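You operate a simulated robot arm through the tools that you are given. There is no shell and no other tool.

The job below is to be done with a simulated robot arm. You get a single attempt, and the scene is never put back.

JOB
Wind the bell, slide the alarm on, turn its knob till it rings, then slide it off.
Fine: stop the bell before it runs down. Where these are worked on the way, their far stop is far enough and under half their travel is too little: alarm slide.

The check looks at the end state, three seconds after you hand in, the way a careful person would. Anything else that was tipped, shoved, dropped, spilled or broken makes it a failure.

ROBOT AND FRAMES
A 7-joint arm with a two-finger parallel gripper, fixed in place. Base frame: the origin is on the floor under the middle of its stand, x ahead of it, y to its left, z up; the work surface is at about z = 80. Units: cm, rad, N and s.
It reaches about 124.7 cm from its shoulder. Its first joint turns from -2.304 to 2.304 rad. Payload 3.91 kg.
The tool frame sits at the grasp point between the pads (the TCP): z along the fingers, y along the line on which they close. The tips reach 3 cm beyond it. Largest opening 11 cm; finger width 2, thickness 1; the body of the gripper, 4.8 by 11.2 cm, starts 5.5 cm behind the TCP.
Orientation is told as [roll, pitch, yaw] about the base's x, y, z axes, in that order, counted from this pose: with the fingers straight down and closing along the base's y, the tool's x points along the base's -x, its y along +y and its z along -z.

CONTROLS
- The arm moves only by the tool jog_arm. Its argument "plan" is a list of rows, each a list of 7 numbers: the shift along the tool's x, y, z in mm, then the turn, a rotation vector about the tool's x, y, z in degrees, then the opening, from 0 (shut) to 1 (fully open). In form: [[x, y, z, wx, wy, wz, grip], ...]. A call has 1 to 20 rows; each row is the pose to reach, as a shift and turn from the pose commanded when the call began, along the tool's axes at that moment. A row lasts 0.2 s, in which the tool goes at most 5 cm and 0.15 rad; a call with a longer step from one row to the next is refused whole, and so is a gripper value outside its range. Where a pose cannot be reached the arm comes as near as it can. A force on the tool above 40 N (or 10 N above the force at the start of the call, whichever is more), or a blocked arm, ends the call early, and 0.2 s more pass. The fingers move at their own pace (about 10.8 cm/s each) and stop on an object; they squeeze with about 35 N. The grip force told is the motor's: it shows also when the fingers shut on nothing. Time passes only in rows, and 0.2 s behind the last, so rows that repeat a pose let the fingers close. The reply holds the time, the measured pose of the TCP, the force on the tool along the base axes, the opening and the grip force, in the units named above and with some noise, with the torque about the TCP (base axes, N m) and any sound that the robot's microphone picked up, and new pictures: "pictures" is both (left out), scene, wrist or none.
- Cameras (640 x 400 px; columns grow to the right, rows downward): "scene" is fixed at [40.14, -49.99, 165.07]; the picture's right is [0.89, -0.46, 0.00], its down [-0.26, -0.51, -0.82] and it looks along [0.38, 0.73, -0.57] (base axes); focal length 334 px, centre (320, 200). "wrist" rides on the gripper at [7.2, 1.7, -10.3] in the tool frame; the picture's right is [-0.23, 0.97, 0.00], its down [-0.76, -0.18, -0.62] and it looks along [-0.61, -0.14, 0.78] (tool axes); focal length 222 px, centre (320, 200). There is no depth. A picture from a camera that has moved, and an enlarged one, comes with that camera's place and axes in the base frame and with its lens.
- inspect(camera, box): a new picture of the part [left, top, right, bottom] of that camera's present view, enlarged. It takes no simulated time.
- close_job(): hands the job in; it is judged then, once.

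Places have to be worked out from the pictures, the camera data and where the tool is seen. Open the gripper and draw the arm clear of the work before you hand the job in, unless the task says otherwise.

The tools are called by a JSON object that holds its "name" and its "arguments". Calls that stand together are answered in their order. jog_arm: Moves the arm, as the interface text tells. Its arguments: {"type":"object","properties":{"plan":{"type":"array","items":{"type":"array","items":{"type":"number"}}},"pictures":{"type":"string","enum":["both","scene","wrist","none"]}},"required":["plan"]} The other tools are called the same way: inspect (camera, box) takes an enlarged picture of a part of a camera's view; close_job () hands the job in.

At the start:

```text
t: 0.0
tool_pos: [73.65, 6.23, 123.25]
orientation: [0.001, 0.0, 0.0]
wrist_force: [0.7, -0.5, 1.5]
ft_torque: [-0.05, 0.0, 0.04]
grip_width: 11.02
grip_force: 0.0
```

scene: 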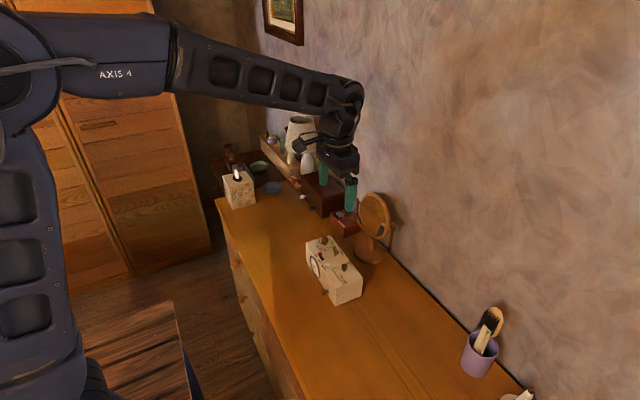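
wrist: 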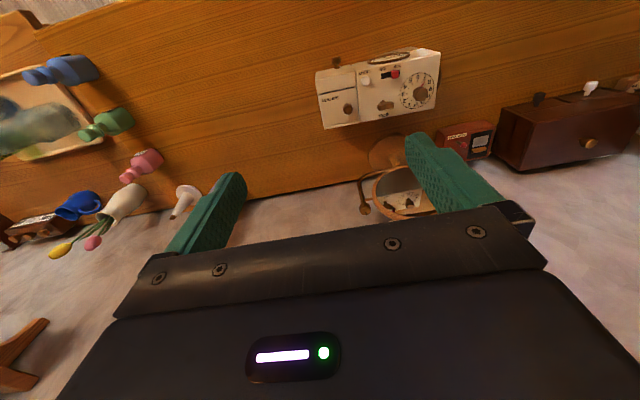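

I start by looking closely at the device in both cameras before moving anything.

{"name": "inspect", "arguments": {"camera": "wrist", "box": [300, 30, 460, 140]}}

{"name": "inspect", "arguments": {"camera": "scene", "box": [280, 180, 400, 310]}}

{"name": "inspect", "arguments": {"camera": "scene", "box": [200, 110, 400, 240]}}

{"name": "inspect", "arguments": {"camera": "wrist", "box": [430, 60, 640, 190]}}

```text
3.64 times, centred on (380, 85) of wrist
camera zoom: at [66.43, 8.05, 133.49], right [0.23, 0.97, 0.0], down [0.76, -0.18, 0.62], along [0.61, -0.14, -0.78], focal length 808 px, centre (102, 618)
```

zoom: 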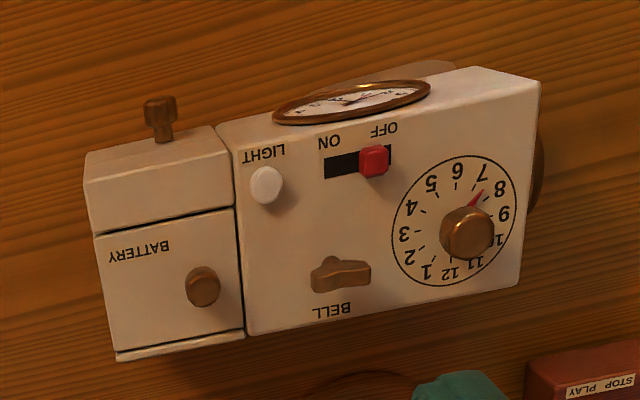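

```text
3.08 times, centred on (340, 245) of scene
camera zoom: at [40.14, -49.99, 165.07], right [0.89, -0.46, 0.0], down [-0.26, -0.51, -0.82], along [0.38, 0.73, -0.57], focal length 1029 px, centre (258, 62)
```

zoom: 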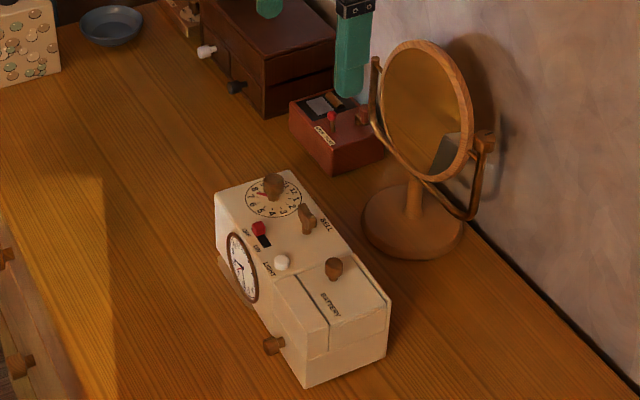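

```text
3.08 times, centred on (300, 175) of scene
camera zoom: at [40.14, -49.99, 165.07], right [0.89, -0.46, 0.0], down [-0.26, -0.51, -0.82], along [0.38, 0.73, -0.57], focal length 1029 px, centre (382, 277)
```

zoom: 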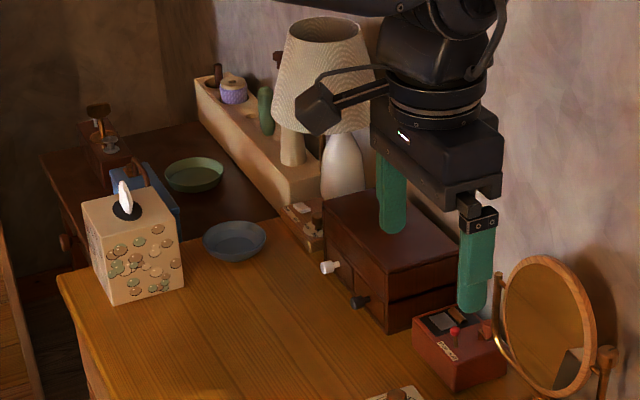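

```text
3.05 times, centred on (535, 125) of wrist
camera zoom: at [66.43, 8.05, 133.49], right [0.23, 0.97, 0.0], down [0.76, -0.18, 0.62], along [0.61, -0.14, -0.78], focal length 677 px, centre (-335, 429)
```

zoom: 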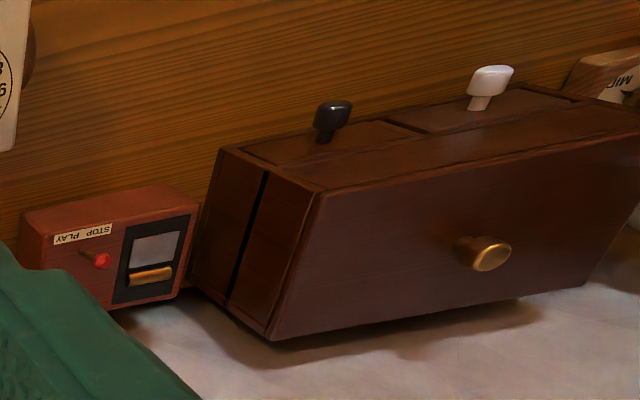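

The device is a cream box with its controls on top: bell key at about (81, 17), red slide at (76, 19) resting at OFF, and the alarm dial knob at about (80, 23, 91). The mirror stands behind it at x≈97, so I'll move above the box with open fingers and stay well clear of it for a closer look.

{"name": "jog_arm", "arguments": {"plan": [[0, 24, 35, 0, 0, 0, 1], [0, 48, 70, 0, 0, 0, 1], [0, 72, 105, 0, 0, 0, 1], [0, 96, 140, 0, 0, 0, 1], [0, 118, 165, 0, 0, 0, 1], [0, 118, 165, 0, 0, 0, 1]]}}

```text
t: 1.4
tool_pos: [73.79, 18.28, 106.75]
orientation: [-0.001, 0.0, -0.001]
wrist_force: [-0.2, 0.3, -0.5]
ft_torque: [-0.02, -0.02, 0.02]
grip_width: 11.02
grip_force: 0.1
camera wrist: at [66.47, 20.01, 117.02], right [0.23, 0.97, 0.0], down [0.76, -0.18, 0.62], along [0.61, -0.14, -0.78], focal length 222 px, centre (320, 200)
```

scene: 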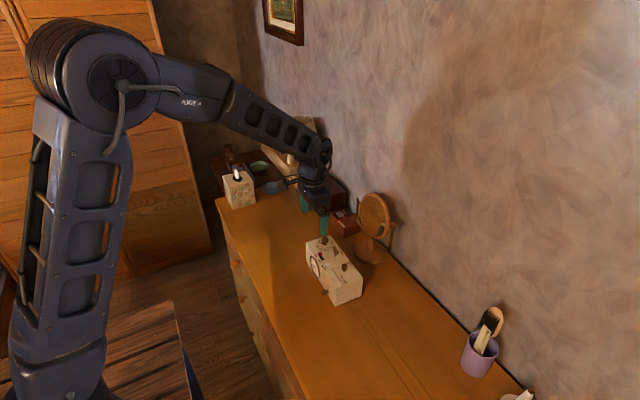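
wrist: 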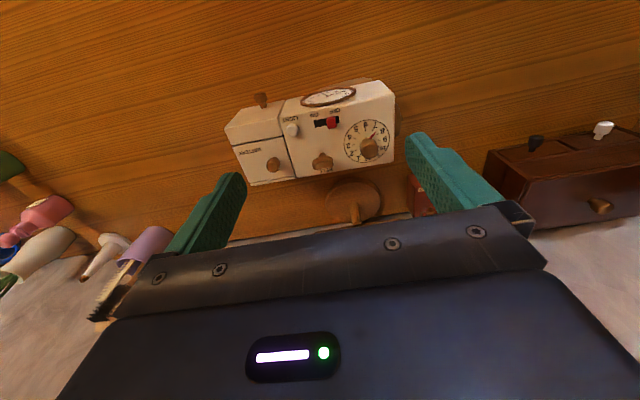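

{"name": "inspect", "arguments": {"camera": "wrist", "box": [220, 70, 410, 190]}}

{"name": "inspect", "arguments": {"camera": "wrist", "box": [290, 75, 370, 125]}}

{"name": "inspect", "arguments": {"camera": "scene", "box": [295, 230, 375, 310]}}

```text
3.33 times, centred on (315, 130) of wrist
camera zoom: at [66.47, 20.01, 117.02], right [0.23, 0.97, 0.0], down [0.76, -0.18, 0.62], along [0.61, -0.14, -0.78], focal length 740 px, centre (337, 433)
```

zoom: 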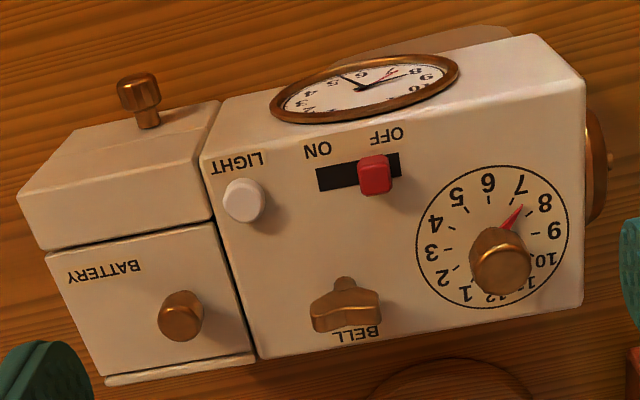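

```text
8.00 times, centred on (330, 100) of wrist
camera zoom: at [66.47, 20.01, 117.02], right [0.23, 0.97, 0.0], down [0.76, -0.18, 0.62], along [0.61, -0.14, -0.78], focal length 1777 px, centre (240, 1000)
```

zoom: 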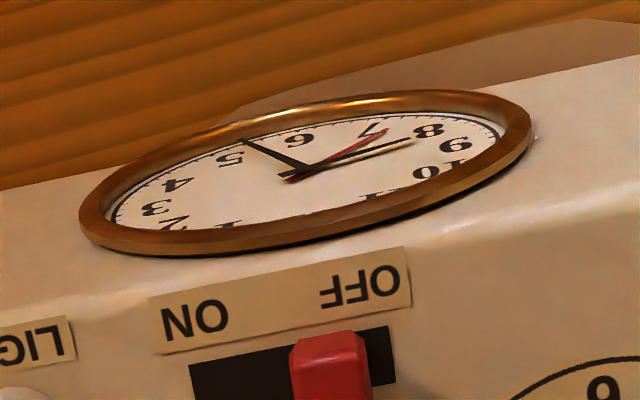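

```text
5.00 times, centred on (335, 270) of scene
camera zoom: at [40.14, -49.99, 165.07], right [0.89, -0.46, 0.0], down [-0.26, -0.51, -0.82], along [0.38, 0.73, -0.57], focal length 1672 px, centre (245, -150)
```

zoom: 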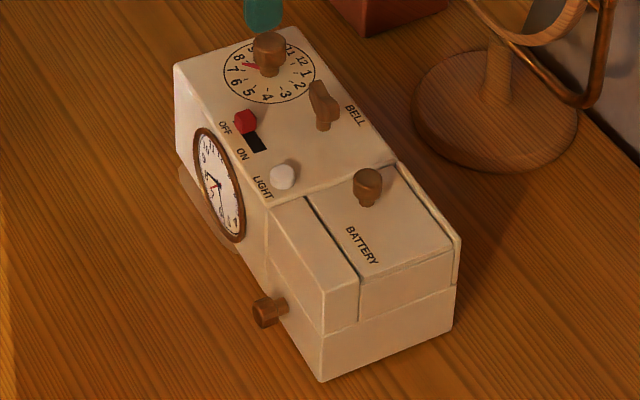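

The clock reads about 8:27 and the red alarm hand sits near 7.4, so the dial knob needs roughly 30° clockwise. I estimate the top face at z≈88.6, and I'll lower to about (76, 17, 97) to see the key shape better.

{"name": "jog_arm", "arguments": {"plan": [[-8, -4, 33, 0, 0, 0, 1], [-16, -8, 66, 0, 0, 0, 1], [-22, -13, 92, 0, 0, 0, 1], [-22, -13, 92, 0, 0, 0, 1]], "pictures": "wrist"}}

{"name": "inspect", "arguments": {"camera": "wrist", "box": [230, 100, 430, 225]}}

{"name": "inspect", "arguments": {"camera": "scene", "box": [295, 230, 375, 310]}}

```text
t: 2.4
tool_pos: [75.86, 16.86, 97.44]
orientation: [0.001, 0.0, 0.001]
wrist_force: [-0.3, -0.9, 0.4]
ft_torque: [-0.02, 0.02, 0.01]
grip_width: 11.0
grip_force: 0.1
camera wrist: at [68.59, 18.52, 107.64], right [0.23, 0.97, 0.0], down [0.76, -0.18, 0.62], along [0.61, -0.14, -0.78], focal length 222 px, centre (320, 200)
```

wrist: 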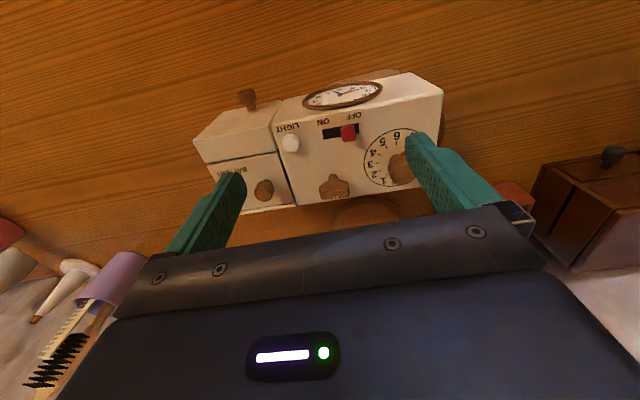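

```text
3.20 times, centred on (330, 162) of wrist
camera zoom: at [68.59, 18.52, 107.64], right [0.23, 0.97, 0.0], down [0.76, -0.18, 0.62], along [0.61, -0.14, -0.78], focal length 711 px, centre (288, 320)
```

zoom: 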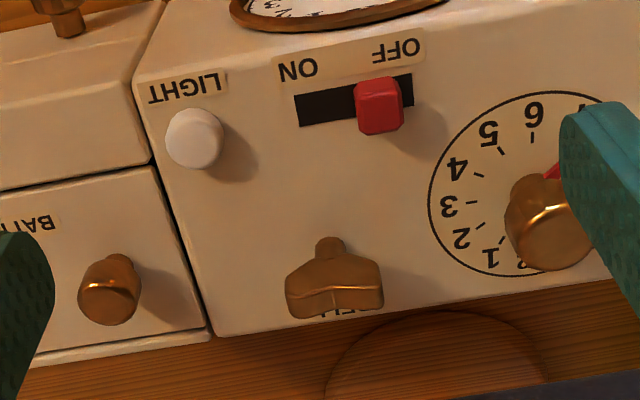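

```text
5.00 times, centred on (335, 270) of scene
camera zoom: at [40.14, -49.99, 165.07], right [0.89, -0.46, 0.0], down [-0.26, -0.51, -0.82], along [0.38, 0.73, -0.57], focal length 1672 px, centre (245, -150)
```

zoom: 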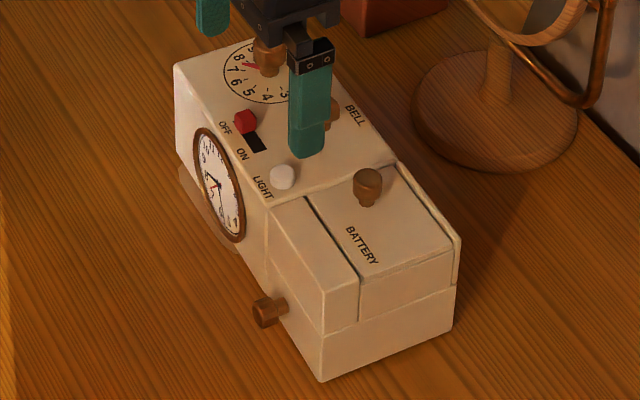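

The bell key is a wing on a short stem with its axis near (80.75, 17.0) and the wing at z≈91, lying about 11° clockwise of the base y axis. I'll move over it and yaw about +78° so the fingers close on its flats, staying above everything and narrowing the opening to about 4 cm.

{"name": "jog_arm", "arguments": {"plan": [[-5, 0, 0, 0, 0, -7.85, 1], [-10, 0, 0, 0, 0, -15.7, 1], [-15, 0, 0, 0, 0, -23.55, 0.8], [-20, 0.5, 0, 0, 0, -31.4, 0.6], [-25, 0.5, 0, 0, 0, -39.25, 0.4], [-30, 1, 0, 0, 0, -47.1, 0.4], [-35, 1, 0, 0, 0, -54.95, 0.4], [-40, 1, 0, 0, 0, -62.8, 0.4], [-45, 1.4, 0, 0, 0, -70.65, 0.4], [-49, 1.4, 0, 0, 0, -78.5, 0.4], [-49, 1.4, 0, 0, 0, -78.5, 0.4]]}}

{"name": "inspect", "arguments": {"camera": "wrist", "box": [240, 100, 420, 230]}}

{"name": "inspect", "arguments": {"camera": "scene", "box": [295, 210, 375, 290]}}

```text
t: 4.8
tool_pos: [80.82, 16.96, 97.62]
orientation: [-0.001, 0.0, 1.371]
wrist_force: [-0.1, 0.6, 0.9]
ft_torque: [0.02, -0.01, -0.03]
grip_width: 4.38
grip_force: 0.1
camera wrist: at [77.68, 10.28, 107.81], right [-0.91, 0.42, 0.0], down [0.32, 0.71, 0.62], along [0.26, 0.57, -0.78], focal length 222 px, centre (320, 200)
```

scene: 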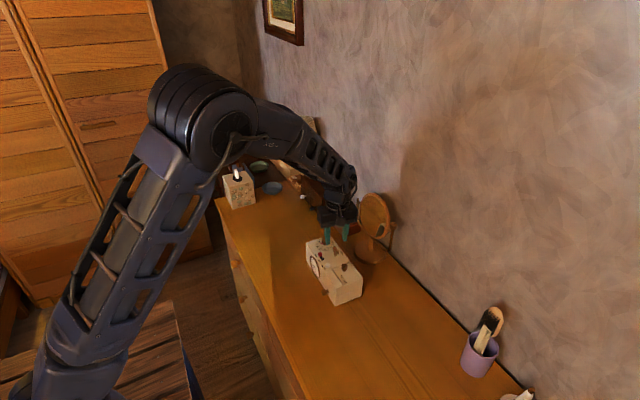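
wrist: 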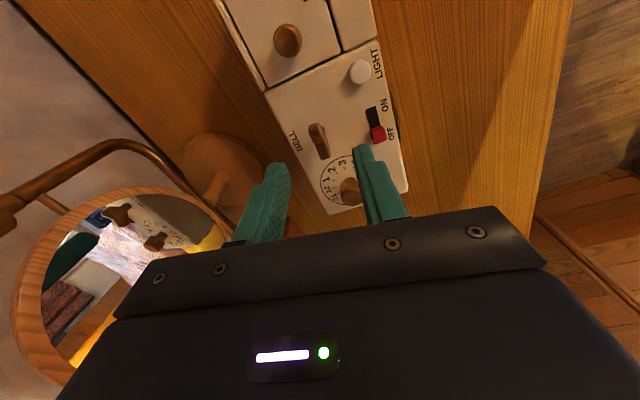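

```text
3.08 times, centred on (330, 165) of wrist
camera zoom: at [77.68, 10.28, 107.81], right [-0.91, 0.42, 0.0], down [0.32, 0.71, 0.62], along [0.26, 0.57, -0.78], focal length 684 px, centre (289, 308)
```

zoom: 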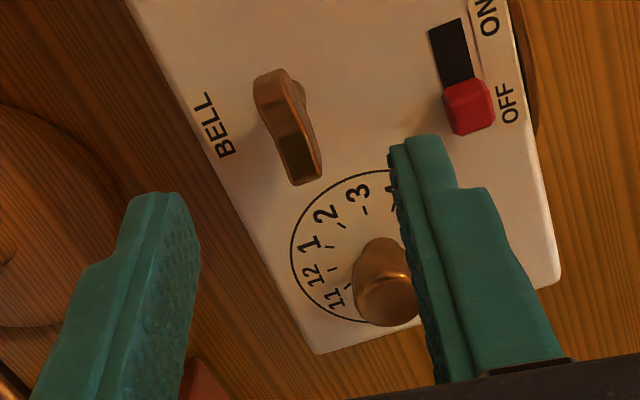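

```text
5.00 times, centred on (335, 250) of scene
camera zoom: at [40.14, -49.99, 165.07], right [0.89, -0.46, 0.0], down [-0.26, -0.51, -0.82], along [0.38, 0.73, -0.57], focal length 1672 px, centre (245, -50)
```

zoom: 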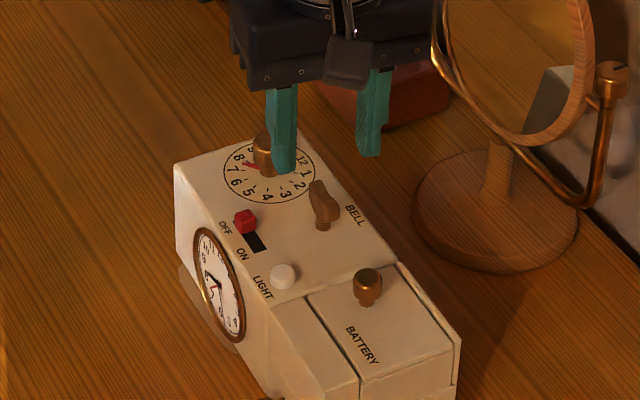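

The key centre checks out at (80.8, 17.0) between the fingers. I descend to TCP z≈92.3, which puts the tips just above the top face, and close on the wing.

{"name": "jog_arm", "arguments": {"plan": [[0, 0, 20, 0, 0, 0, 0.4], [0, 0, 40, 0, 0, 0, 0.4], [0, 0, 53, 0, 0, 0, 0.4], [0, 0, 53, 0, 0, 0, 0.4], [0, 0, 53, 0, 0, 0, 0], [0, 0, 53, 0, 0, 0, 0], [0, 0, 53, 0, 0, 0, 0]]}}

{"name": "inspect", "arguments": {"camera": "scene", "box": [295, 210, 375, 290]}}

```text
t: 6.4
tool_pos: [80.71, 16.97, 92.26]
orientation: [-0.001, -0.001, 1.371]
wrist_force: [-1.3, 1.9, -0.3]
ft_torque: [0.14, -0.06, 0.02]
grip_width: 0.93
grip_force: 35.3
camera wrist: at [77.68, 10.26, 102.44], right [-0.91, 0.42, 0.0], down [0.33, 0.71, 0.62], along [0.26, 0.57, -0.78], focal length 222 px, centre (320, 200)
```

scene: 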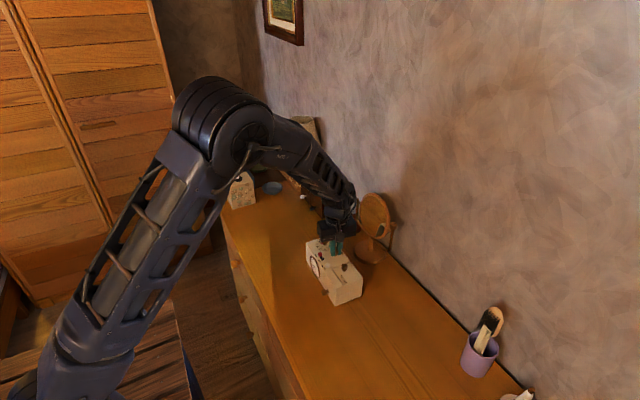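
wrist: 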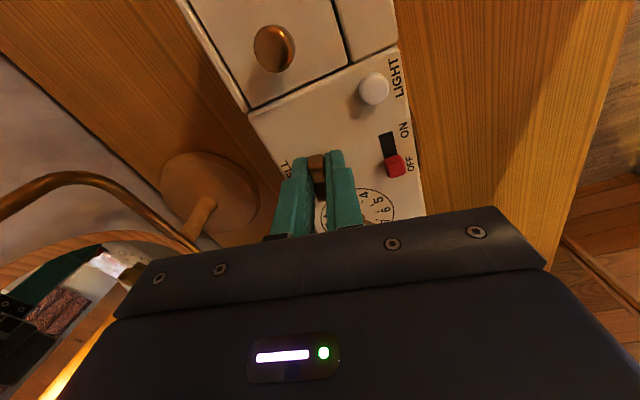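

```text
5.00 times, centred on (335, 250) of scene
camera zoom: at [40.14, -49.99, 165.07], right [0.89, -0.46, 0.0], down [-0.26, -0.51, -0.82], along [0.38, 0.73, -0.57], focal length 1672 px, centre (245, -50)
```

zoom: 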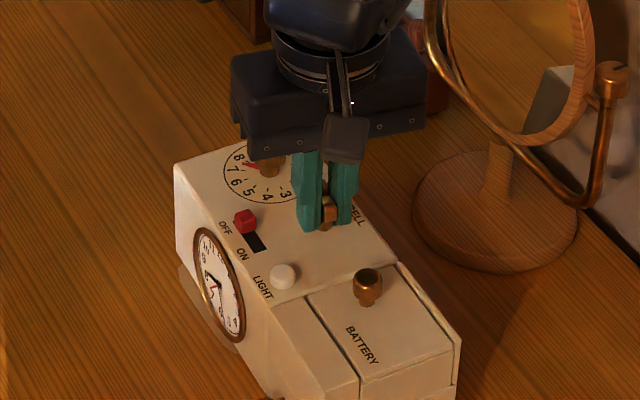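

The wing is held at 0.93 cm with little side force. I turn it a small way clockwise as seen from above and read the torque to learn which way it winds.

{"name": "jog_arm", "arguments": {"plan": [[0, 0, 0, 0, 0, 5, 0], [0, 0, 0, 0, 0, 10, 0], [0, 0, 0, 0, 0, 15, 0], [0, 0, 0, 0, 0, 20, 0], [0, 0, 0, 0, 0, 20, 0]], "pictures": "wrist"}}

```text
t: 7.6
tool_pos: [80.81, 16.9, 92.36]
orientation: [0.001, 0.0, 1.021]
wrist_force: [0.6, 0.3, 0.3]
ft_torque: [0.07, -0.16, -0.01]
grip_width: 0.93
grip_force: 35.0
camera wrist: at [75.53, 11.68, 102.49], right [-0.71, 0.7, 0.0], down [0.55, 0.56, 0.62], along [0.44, 0.44, -0.78], focal length 222 px, centre (320, 200)
```

wrist: 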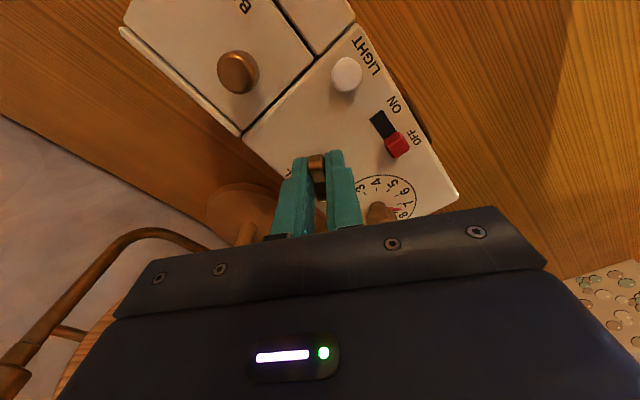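

The key turned freely with the fingers and the torque is near zero. I carry on clockwise about 80° and watch for spring torque, a stop or any sound.

{"name": "jog_arm", "arguments": {"plan": [[0, 0, 0, 0, 0, 8, 0], [0, 0, 0, 0, 0, 16, 0], [0, 0, 0, 0, 0, 24, 0], [0, 0, 0, 0, 0, 32, 0], [0, 0, 0, 0, 0, 40, 0], [0, 0, 0, 0, 0, 48, 0], [0, 0, 0, 0, 0, 56, 0], [0, 0, 0, 0, 0, 64, 0], [0, 0, 0, 0, 0, 72, 0], [0, 0, 0, 0, 0, 80, 0]]}}

{"name": "inspect", "arguments": {"camera": "scene", "box": [295, 210, 375, 290]}}

```text
t: 9.8
tool_pos: [80.75, 16.85, 92.36]
orientation: [-0.001, 0.001, -0.376]
wrist_force: [0.3, -1.2, -1.0]
ft_torque: [-0.17, -0.11, -0.02]
grip_width: 0.91
grip_force: 34.9
camera wrist: at [74.67, 21.25, 102.49], right [0.57, 0.82, 0.0], down [0.64, -0.45, 0.62], along [0.51, -0.36, -0.78], focal length 222 px, centre (320, 200)
```

scene: 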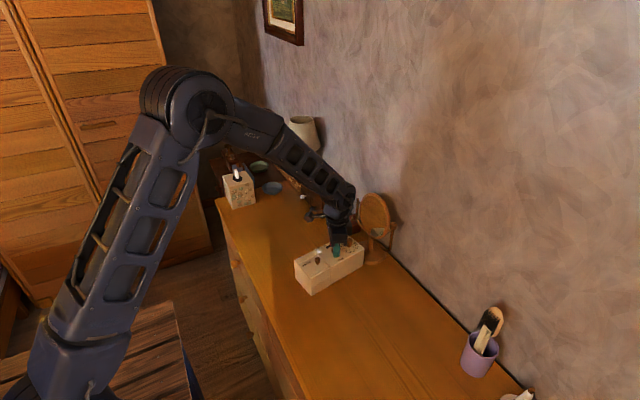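
wrist: 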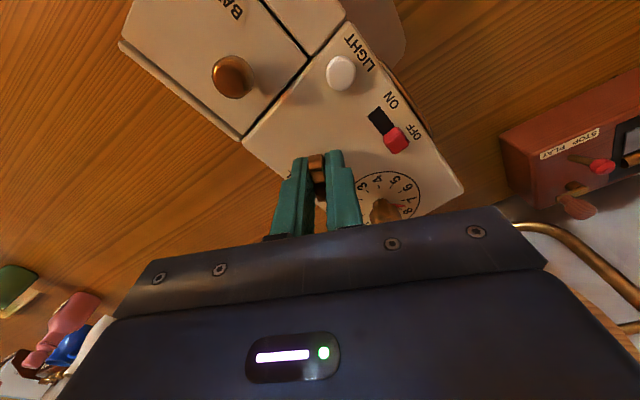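

```text
5.00 times, centred on (335, 250) of scene
camera zoom: at [40.14, -49.99, 165.07], right [0.89, -0.46, 0.0], down [-0.26, -0.51, -0.82], along [0.38, 0.73, -0.57], focal length 1672 px, centre (245, -50)
```

zoom: 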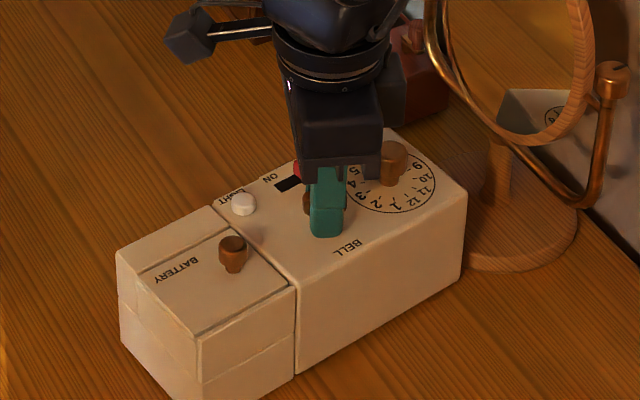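

This is a setback: after roughly 24° of key travel the key went stiff and the whole box swung with it, about 76° about the key axis. I'll inspect the current state closely before anything else, because I need to put the box back as it was.

{"name": "inspect", "arguments": {"camera": "wrist", "box": [220, 40, 480, 230]}}

{"name": "inspect", "arguments": {"camera": "scene", "box": [280, 190, 400, 300]}}

```text
2.11 times, centred on (350, 135) of wrist
camera zoom: at [74.67, 21.25, 102.49], right [0.57, 0.82, 0.0], down [0.64, -0.45, 0.62], along [0.51, -0.36, -0.78], focal length 468 px, centre (257, 337)
```

zoom: 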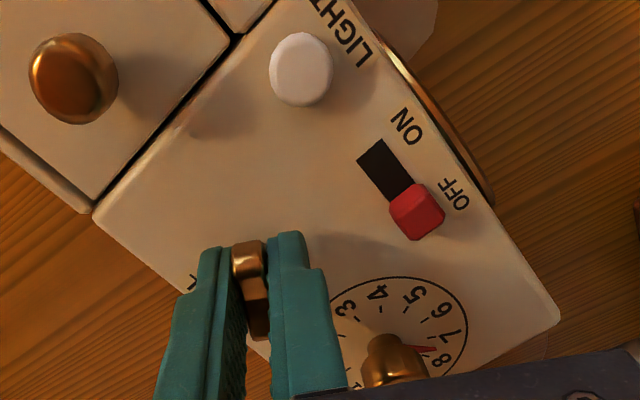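

```text
3.64 times, centred on (340, 245) of scene
camera zoom: at [40.14, -49.99, 165.07], right [0.89, -0.46, 0.0], down [-0.26, -0.51, -0.82], along [0.38, 0.73, -0.57], focal length 1216 px, centre (247, 36)
```

zoom: 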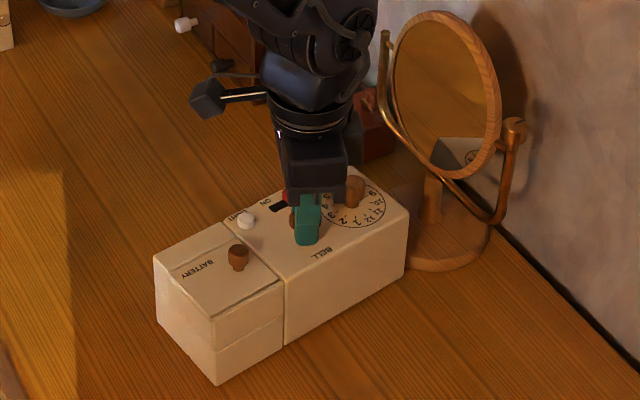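

The mirror hasn't been touched, though the bell end is now close to its base. I rotate slowly counter-clockwise by 20° to move it away, and to see whether the key turns in the box or carries it back.

{"name": "jog_arm", "arguments": {"plan": [[0, 0, 0, 0, 0, -4, 0], [0, 0, 0, 0, 0, -8, 0], [0, 0, 0, 0, 0, -12, 0], [0, 0, 0, 0, 0, -16, 0], [0, 0, 0, 0, 0, -20, 0]]}}

{"name": "inspect", "arguments": {"camera": "wrist", "box": [220, 40, 480, 230]}}

{"name": "inspect", "arguments": {"camera": "scene", "box": [280, 190, 400, 300]}}

```text
t: 11.0
tool_pos: [80.83, 17.02, 92.25]
orientation: [0.0, 0.0, -0.023]
wrist_force: [1.5, -0.3, -0.1]
ft_torque: [-0.15, -0.15, 0.01]
grip_width: 0.93
grip_force: 35.1
camera wrist: at [73.58, 18.87, 102.5], right [0.25, 0.97, 0.0], down [0.76, -0.2, 0.62], along [0.6, -0.16, -0.78], focal length 222 px, centre (320, 200)
```

scene: 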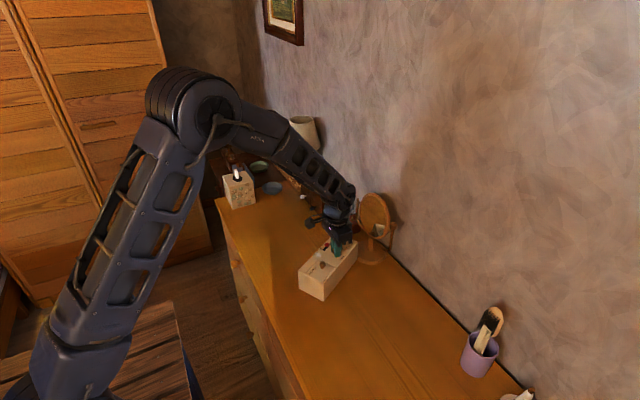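
wrist: 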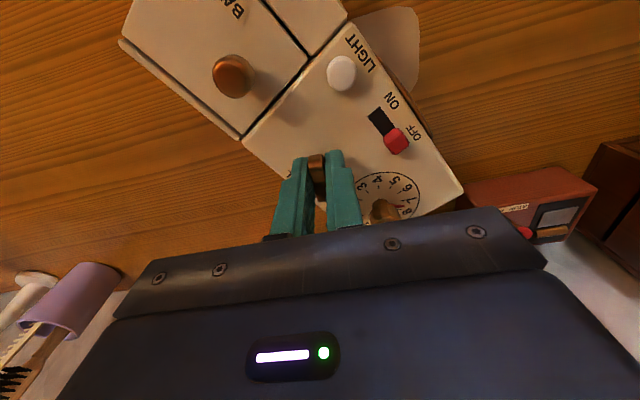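

```text
2.11 times, centred on (350, 135) of wrist
camera zoom: at [73.58, 18.87, 102.5], right [0.25, 0.97, 0.0], down [0.76, -0.2, 0.62], along [0.6, -0.16, -0.78], focal length 468 px, centre (257, 337)
```

zoom: 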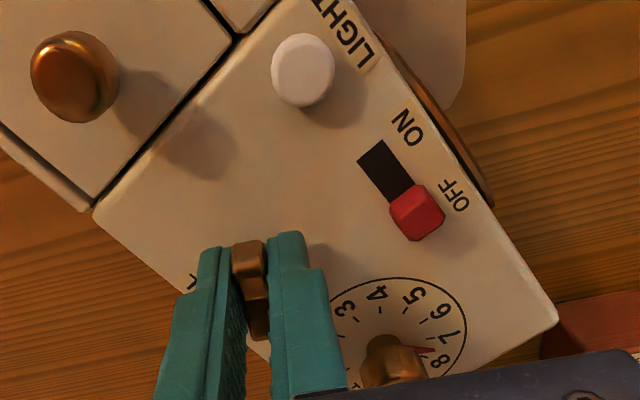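

```text
3.64 times, centred on (340, 245) of scene
camera zoom: at [40.14, -49.99, 165.07], right [0.89, -0.46, 0.0], down [-0.26, -0.51, -0.82], along [0.38, 0.73, -0.57], focal length 1216 px, centre (247, 36)
```

zoom: 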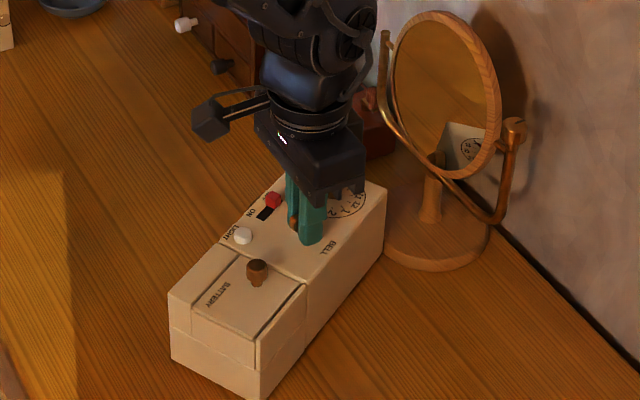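

The key and box move together counter-clockwise, so the key holds like a ratchet and I can use it to bring the box back. I rotate a further 55° counter-clockwise and compare with the original scene picture.

{"name": "jog_arm", "arguments": {"plan": [[0, 0, 0, 0, 0, -4, 0], [0, 0, 0, 0, 0, -9, 0], [0, 0, 0, 0, 0, -14, 0], [0, 0, 0, 0, 0, -19, 0], [0, 0, 0, 0, 0, -24, 0], [0, 0, 0, 0, 0, -29, 0], [0, 0, 0, 0, 0, -34, 0], [0, 0, 0, 0, 0, -39, 0], [0, 0, 0, 0, 0, -44, 0], [0, 0, 0, 0, 0, -49, 0], [0, 0, 0, 0, 0, -53, 0], [0, 0, 0, 0, 0, -55, 0], [0, 0, 0, 0, 0, -55, 0]]}}

{"name": "inspect", "arguments": {"camera": "wrist", "box": [220, 40, 480, 230]}}

{"name": "inspect", "arguments": {"camera": "scene", "box": [295, 230, 375, 310]}}

```text
t: 13.8
tool_pos: [80.85, 16.88, 92.18]
orientation: [0.0, -0.001, 0.934]
wrist_force: [-0.9, 0.3, -0.5]
ft_torque: [-0.16, 0.04, -0.4]
grip_width: 0.95
grip_force: 35.3
camera wrist: at [75.14, 12.15, 102.47], right [-0.65, 0.76, 0.0], down [0.6, 0.51, 0.62], along [0.47, 0.4, -0.78], focal length 222 px, centre (320, 200)
```

scene: 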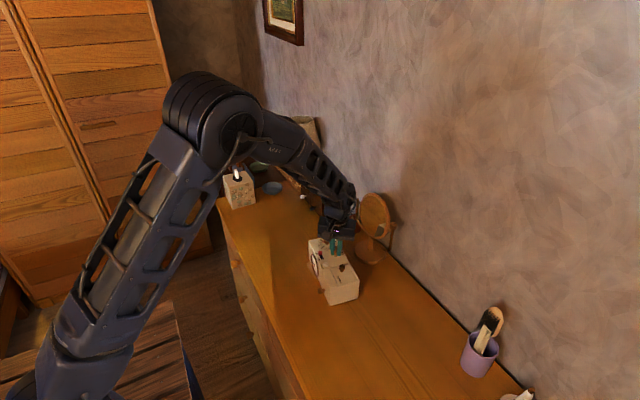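
wrist: 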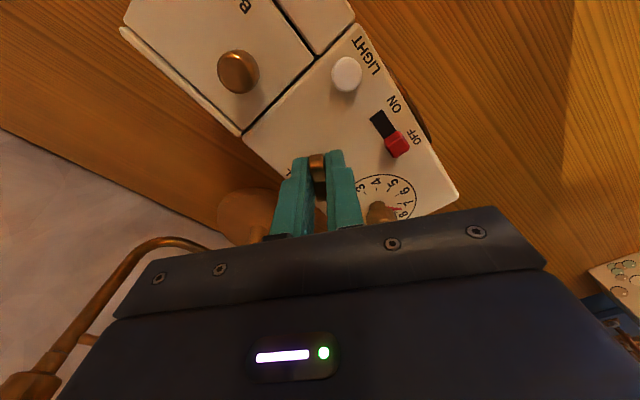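

```text
2.11 times, centred on (350, 135) of wrist
camera zoom: at [75.14, 12.15, 102.47], right [-0.65, 0.76, 0.0], down [0.6, 0.51, 0.62], along [0.47, 0.4, -0.78], focal length 468 px, centre (257, 337)
```

zoom: 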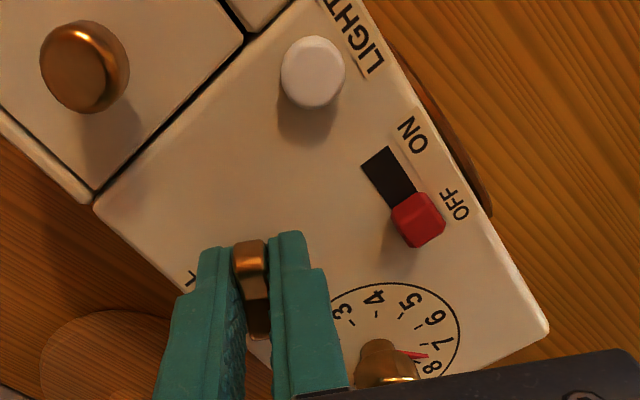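

```text
5.00 times, centred on (335, 270) of scene
camera zoom: at [40.14, -49.99, 165.07], right [0.89, -0.46, 0.0], down [-0.26, -0.51, -0.82], along [0.38, 0.73, -0.57], focal length 1672 px, centre (245, -150)
```

zoom: 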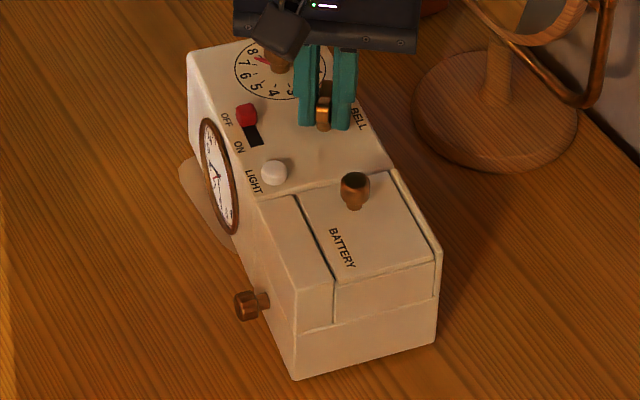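

The box is nearly back: its front-left foot corner is at about (72.9, 6.8) against (74.3, 5.8) originally, so it's about 7° short. The tool now feels -0.4 N m, so I move 4° more counter-clockwise in fine steps and watch the torque.

{"name": "jog_arm", "arguments": {"plan": [[0, 0, 0, 0, 0, -2, 0], [0, 0, 0, 0, 0, -4, 0], [0, 0, 0, 0, 0, -4, 0]], "pictures": "none"}}

{"name": "inspect", "arguments": {"camera": "wrist", "box": [220, 40, 480, 230]}}

{"name": "inspect", "arguments": {"camera": "scene", "box": [295, 230, 375, 310]}}

```text
t: 14.6
tool_pos: [80.84, 16.84, 92.16]
orientation: [0.001, 0.002, 1.004]
wrist_force: [1.6, -0.2, 0.1]
ft_torque: [0.35, -0.44, -0.26]
grip_width: 0.95
grip_force: 35.0
```

```text
2.11 times, centred on (350, 135) of wrist
camera zoom: at [75.45, 11.75, 102.48], right [-0.7, 0.71, 0.0], down [0.56, 0.55, 0.62], along [0.45, 0.44, -0.78], focal length 468 px, centre (257, 337)
```

zoom: 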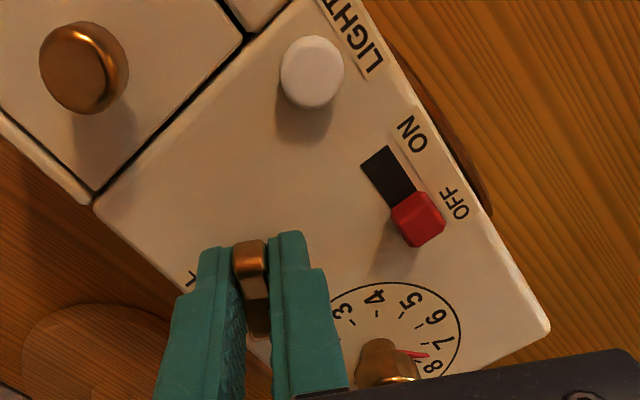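

```text
5.00 times, centred on (335, 270) of scene
camera zoom: at [40.14, -49.99, 165.07], right [0.89, -0.46, 0.0], down [-0.26, -0.51, -0.82], along [0.38, 0.73, -0.57], focal length 1672 px, centre (245, -150)
```

zoom: 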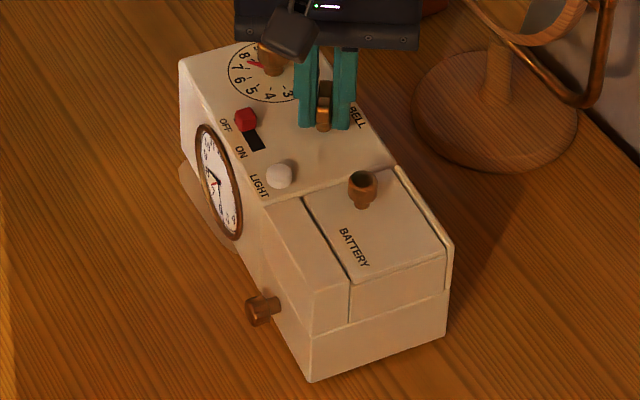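

The box follows exactly; it needs about 3° more. I turn that far counter-clockwise and check against the original corner positions.

{"name": "jog_arm", "arguments": {"plan": [[0, 0, 0, 0, 0, -1.5, 0], [0, 0, 0, 0, 0, -3, 0], [0, 0, 0, 0, 0, -3, 0]], "pictures": "none"}}

{"name": "inspect", "arguments": {"camera": "wrist", "box": [220, 40, 480, 230]}}

{"name": "inspect", "arguments": {"camera": "scene", "box": [295, 230, 375, 310]}}

```text
t: 15.4
tool_pos: [80.79, 16.98, 92.23]
orientation: [0.001, 0.0, 1.056]
wrist_force: [1.5, -0.2, -0.5]
ft_torque: [0.25, -0.2, -0.08]
grip_width: 0.94
grip_force: 35.1
```

```text
2.11 times, centred on (350, 135) of wrist
camera zoom: at [75.69, 11.51, 102.49], right [-0.74, 0.68, 0.0], down [0.53, 0.58, 0.62], along [0.42, 0.46, -0.78], focal length 468 px, centre (257, 337)
```

zoom: 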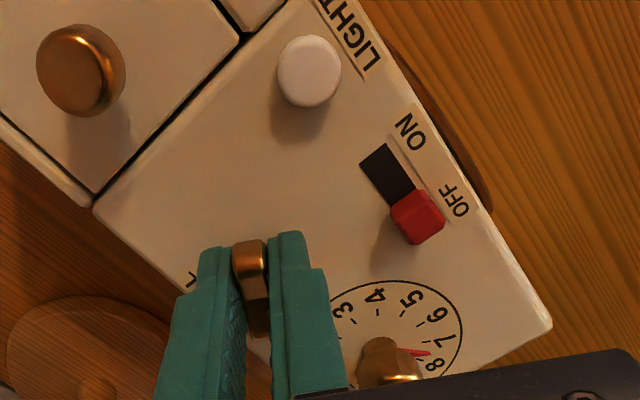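

```text
5.00 times, centred on (335, 270) of scene
camera zoom: at [40.14, -49.99, 165.07], right [0.89, -0.46, 0.0], down [-0.26, -0.51, -0.82], along [0.38, 0.73, -0.57], focal length 1672 px, centre (245, -150)
```

zoom: 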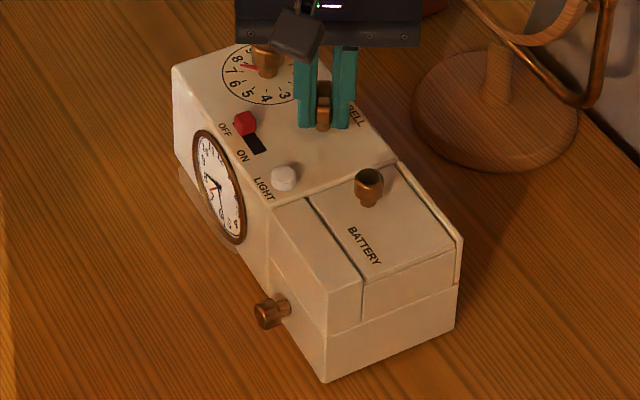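

The box is back to within about half a degree of its original pose. Now I test clockwise again in very slow, small steps to learn whether the key is really at a stop or just stiff.

{"name": "jog_arm", "arguments": {"plan": [[0, 0, 0, 0, 0, 1, 0], [0, 0, 0, 0, 0, 2, 0], [0, 0, 0, 0, 0, 3, 0], [0, 0, 0, 0, 0, 4, 0], [0, 0, 0, 0, 0, 5, 0], [0, 0, 0, 0, 0, 6, 0]], "pictures": "none"}}

{"name": "inspect", "arguments": {"camera": "wrist", "box": [220, 40, 480, 230]}}

{"name": "inspect", "arguments": {"camera": "scene", "box": [295, 230, 375, 310]}}

```text
t: 16.8
tool_pos: [80.72, 16.79, 92.29]
orientation: [0.0, 0.002, 0.952]
wrist_force: [-3.1, -1.4, -0.9]
ft_torque: [-0.11, -0.01, -0.02]
grip_width: 0.94
grip_force: 34.7
```

```text
2.11 times, centred on (350, 135) of wrist
camera zoom: at [75.2, 12.06, 102.48], right [-0.66, 0.75, 0.0], down [0.59, 0.52, 0.62], along [0.47, 0.41, -0.78], focal length 468 px, centre (257, 337)
```

zoom: 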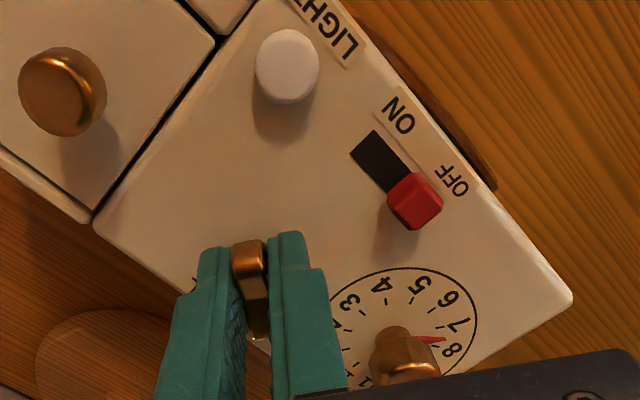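

```text
5.00 times, centred on (335, 270) of scene
camera zoom: at [40.14, -49.99, 165.07], right [0.89, -0.46, 0.0], down [-0.26, -0.51, -0.82], along [0.38, 0.73, -0.57], focal length 1672 px, centre (245, -150)
```

zoom: 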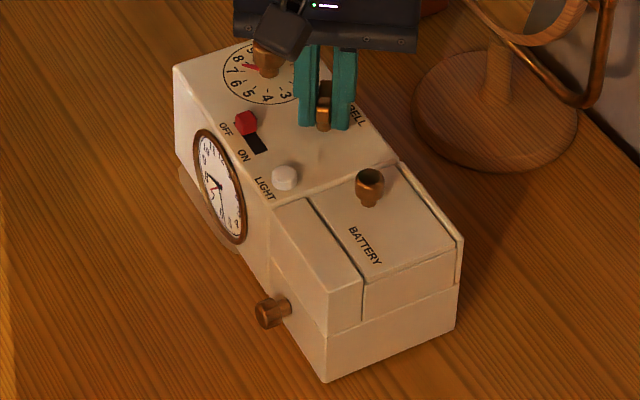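

Turned slowly, the key does wind relative to the box while the box stays put, so speed is what dragged it before. I continue clockwise slowly at 2° per row and check the box afterwards.

{"name": "jog_arm", "arguments": {"plan": [[0, 0, 0, 0, 0, 1, 0], [0, 0, 0, 0, 0, 2, 0], [0, 0, 0, 0, 0, 3.5, 0], [0, 0, 0, 0, 0, 5, 0], [0, 0, 0, 0, 0, 7, 0], [0, 0, 0, 0, 0, 9, 0], [0, 0, 0, 0, 0, 11, 0], [0, 0, 0, 0, 0, 13, 0], [0, 0, 0, 0, 0, 15, 0], [0, 0, 0, 0, 0, 17, 0], [0, 0, 0, 0, 0, 19, 0], [0, 0, 0, 0, 0, 20, 0]], "pictures": "none"}}

{"name": "inspect", "arguments": {"camera": "wrist", "box": [220, 40, 480, 230]}}

{"name": "inspect", "arguments": {"camera": "scene", "box": [295, 230, 375, 310]}}

```text
t: 19.4
tool_pos: [80.79, 16.97, 92.27]
orientation: [0.0, 0.001, 0.601]
wrist_force: [0.9, -0.3, 0.2]
ft_torque: [0.34, -0.27, 0.01]
grip_width: 0.95
grip_force: 35.1
```

```text
2.11 times, centred on (350, 135) of wrist
camera zoom: at [73.88, 14.28, 102.5], right [-0.36, 0.93, 0.0], down [0.73, 0.29, 0.62], along [0.58, 0.23, -0.78], focal length 468 px, centre (257, 337)
```

zoom: 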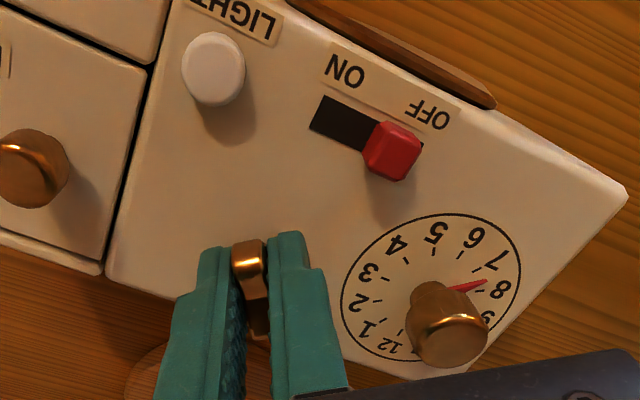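

```text
5.00 times, centred on (335, 270) of scene
camera zoom: at [40.14, -49.99, 165.07], right [0.89, -0.46, 0.0], down [-0.26, -0.51, -0.82], along [0.38, 0.73, -0.57], focal length 1672 px, centre (245, -150)
```

zoom: 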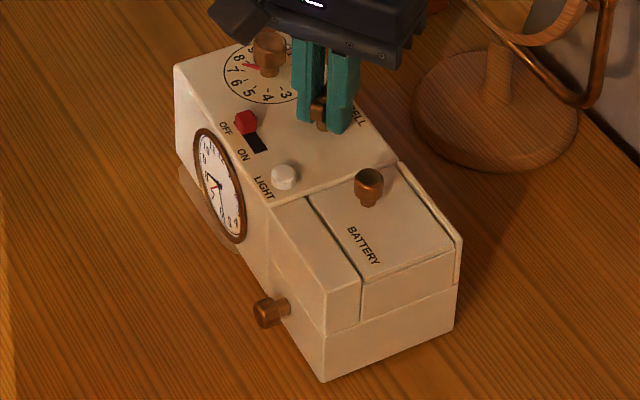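

The key has wound another 20° and the box has stayed exactly in place. I keep winding clockwise at the same gentle pace.

{"name": "jog_arm", "arguments": {"plan": [[0, 0, 0, 0, 0, 1, 0], [0, 0, 0, 0, 0, 2.5, 0], [0, 0, 0, 0, 0, 4.5, 0], [0, 0, 0, 0, 0, 6.5, 0], [0, 0, 0, 0, 0, 8.5, 0], [0, 0, 0, 0, 0, 10.5, 0], [0, 0, 0, 0, 0, 12.5, 0], [0, 0, 0, 0, 0, 14.5, 0], [0, 0, 0, 0, 0, 16.5, 0], [0, 0, 0, 0, 0, 18.5, 0], [0, 0, 0, 0, 0, 20.5, 0], [0, 0, 0, 0, 0, 22.5, 0], [0, 0, 0, 0, 0, 24.5, 0], [0, 0, 0, 0, 0, 26.5, 0], [0, 0, 0, 0, 0, 28.5, 0], [0, 0, 0, 0, 0, 30.5, 0], [0, 0, 0, 0, 0, 32.5, 0], [0, 0, 0, 0, 0, 34.5, 0], [0, 0, 0, 0, 0, 36.5, 0], [0, 0, 0, 0, 0, 37.5, 0]], "pictures": "none"}}

{"name": "inspect", "arguments": {"camera": "wrist", "box": [220, 40, 480, 230]}}

{"name": "inspect", "arguments": {"camera": "scene", "box": [295, 230, 375, 310]}}

```text
t: 23.6
tool_pos: [80.8, 17.07, 92.3]
orientation: [0.0, 0.0, -0.052]
wrist_force: [-0.6, 2.3, 3.3]
ft_torque: [0.05, 0.8, -0.05]
grip_width: 0.94
grip_force: 35.1
```

```text
2.11 times, centred on (350, 135) of wrist
camera zoom: at [73.61, 19.15, 102.51], right [0.28, 0.96, 0.0], down [0.75, -0.22, 0.62], along [0.6, -0.17, -0.78], focal length 468 px, centre (257, 337)
```

zoom: 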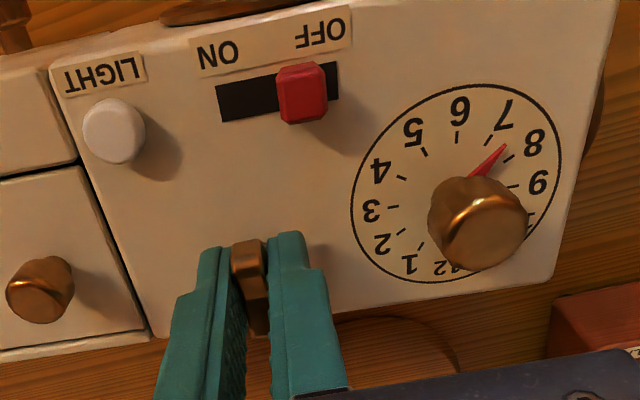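

```text
5.00 times, centred on (335, 270) of scene
camera zoom: at [40.14, -49.99, 165.07], right [0.89, -0.46, 0.0], down [-0.26, -0.51, -0.82], along [0.38, 0.73, -0.57], focal length 1672 px, centre (245, -150)
```

zoom: 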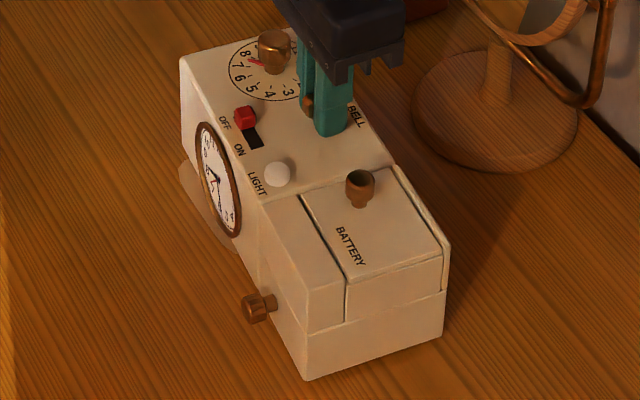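

The box crept about 4° clockwise on that stretch, so the spring is getting stiffer. I can correct that later with the ratchet; first I press lightly down on the key to load the box's feet and read the force.

{"name": "jog_arm", "arguments": {"plan": [[0, 0, 1, 0, 0, 0, 0], [0, 0, 2, 0, 0, 0, 0], [0, 0, 2, 0, 0, 0, 0]], "pictures": "none"}}

```text
t: 24.4
tool_pos: [80.8, 17.12, 92.15]
orientation: [0.001, -0.002, -0.052]
wrist_force: [-2.0, 4.1, 24.2]
ft_torque: [-0.04, 0.04, -0.02]
grip_width: 0.92
grip_force: 35.4
```

A 2 mm push gives a steady 24 N downward load, well below the limit. With that held I continue winding slowly and check whether the box stays still.

{"name": "jog_arm", "arguments": {"plan": [[0, 0, 0, 0, 0, 1, 0], [0, 0, 0, 0, 0, 2.5, 0], [0, 0, 0, 0, 0, 4.5, 0], [0, 0, 0, 0, 0, 6.5, 0], [0, 0, 0, 0, 0, 8.5, 0], [0, 0, 0, 0, 0, 10.5, 0], [0, 0, 0, 0, 0, 12.5, 0], [0, 0, 0, 0, 0, 14.5, 0], [0, 0, 0, 0, 0, 16.5, 0], [0, 0, 0, 0, 0, 18.5, 0], [0, 0, 0, 0, 0, 20, 0]], "pictures": "none"}}

{"name": "inspect", "arguments": {"camera": "wrist", "box": [220, 40, 480, 230]}}

{"name": "inspect", "arguments": {"camera": "scene", "box": [295, 230, 375, 310]}}

```text
t: 26.8
tool_pos: [80.86, 16.99, 92.04]
orientation: [0.0, 0.001, -0.404]
wrist_force: [-1.5, 3.8, 9.8]
ft_torque: [0.02, -0.36, 0.02]
grip_width: 0.94
grip_force: 35.4
```

```text
2.11 times, centred on (350, 135) of wrist
camera zoom: at [74.71, 21.4, 102.28], right [0.59, 0.81, 0.0], down [0.63, -0.46, 0.62], along [0.5, -0.37, -0.78], focal length 468 px, centre (257, 337)
```

zoom: 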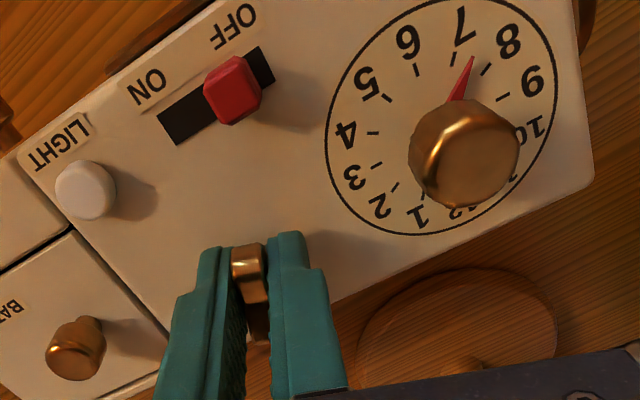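

```text
5.00 times, centred on (335, 270) of scene
camera zoom: at [40.14, -49.99, 165.07], right [0.89, -0.46, 0.0], down [-0.26, -0.51, -0.82], along [0.38, 0.73, -0.57], focal length 1672 px, centre (245, -150)
```

zoom: 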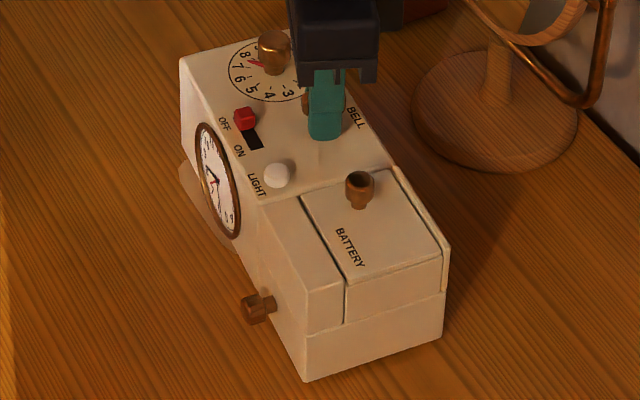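

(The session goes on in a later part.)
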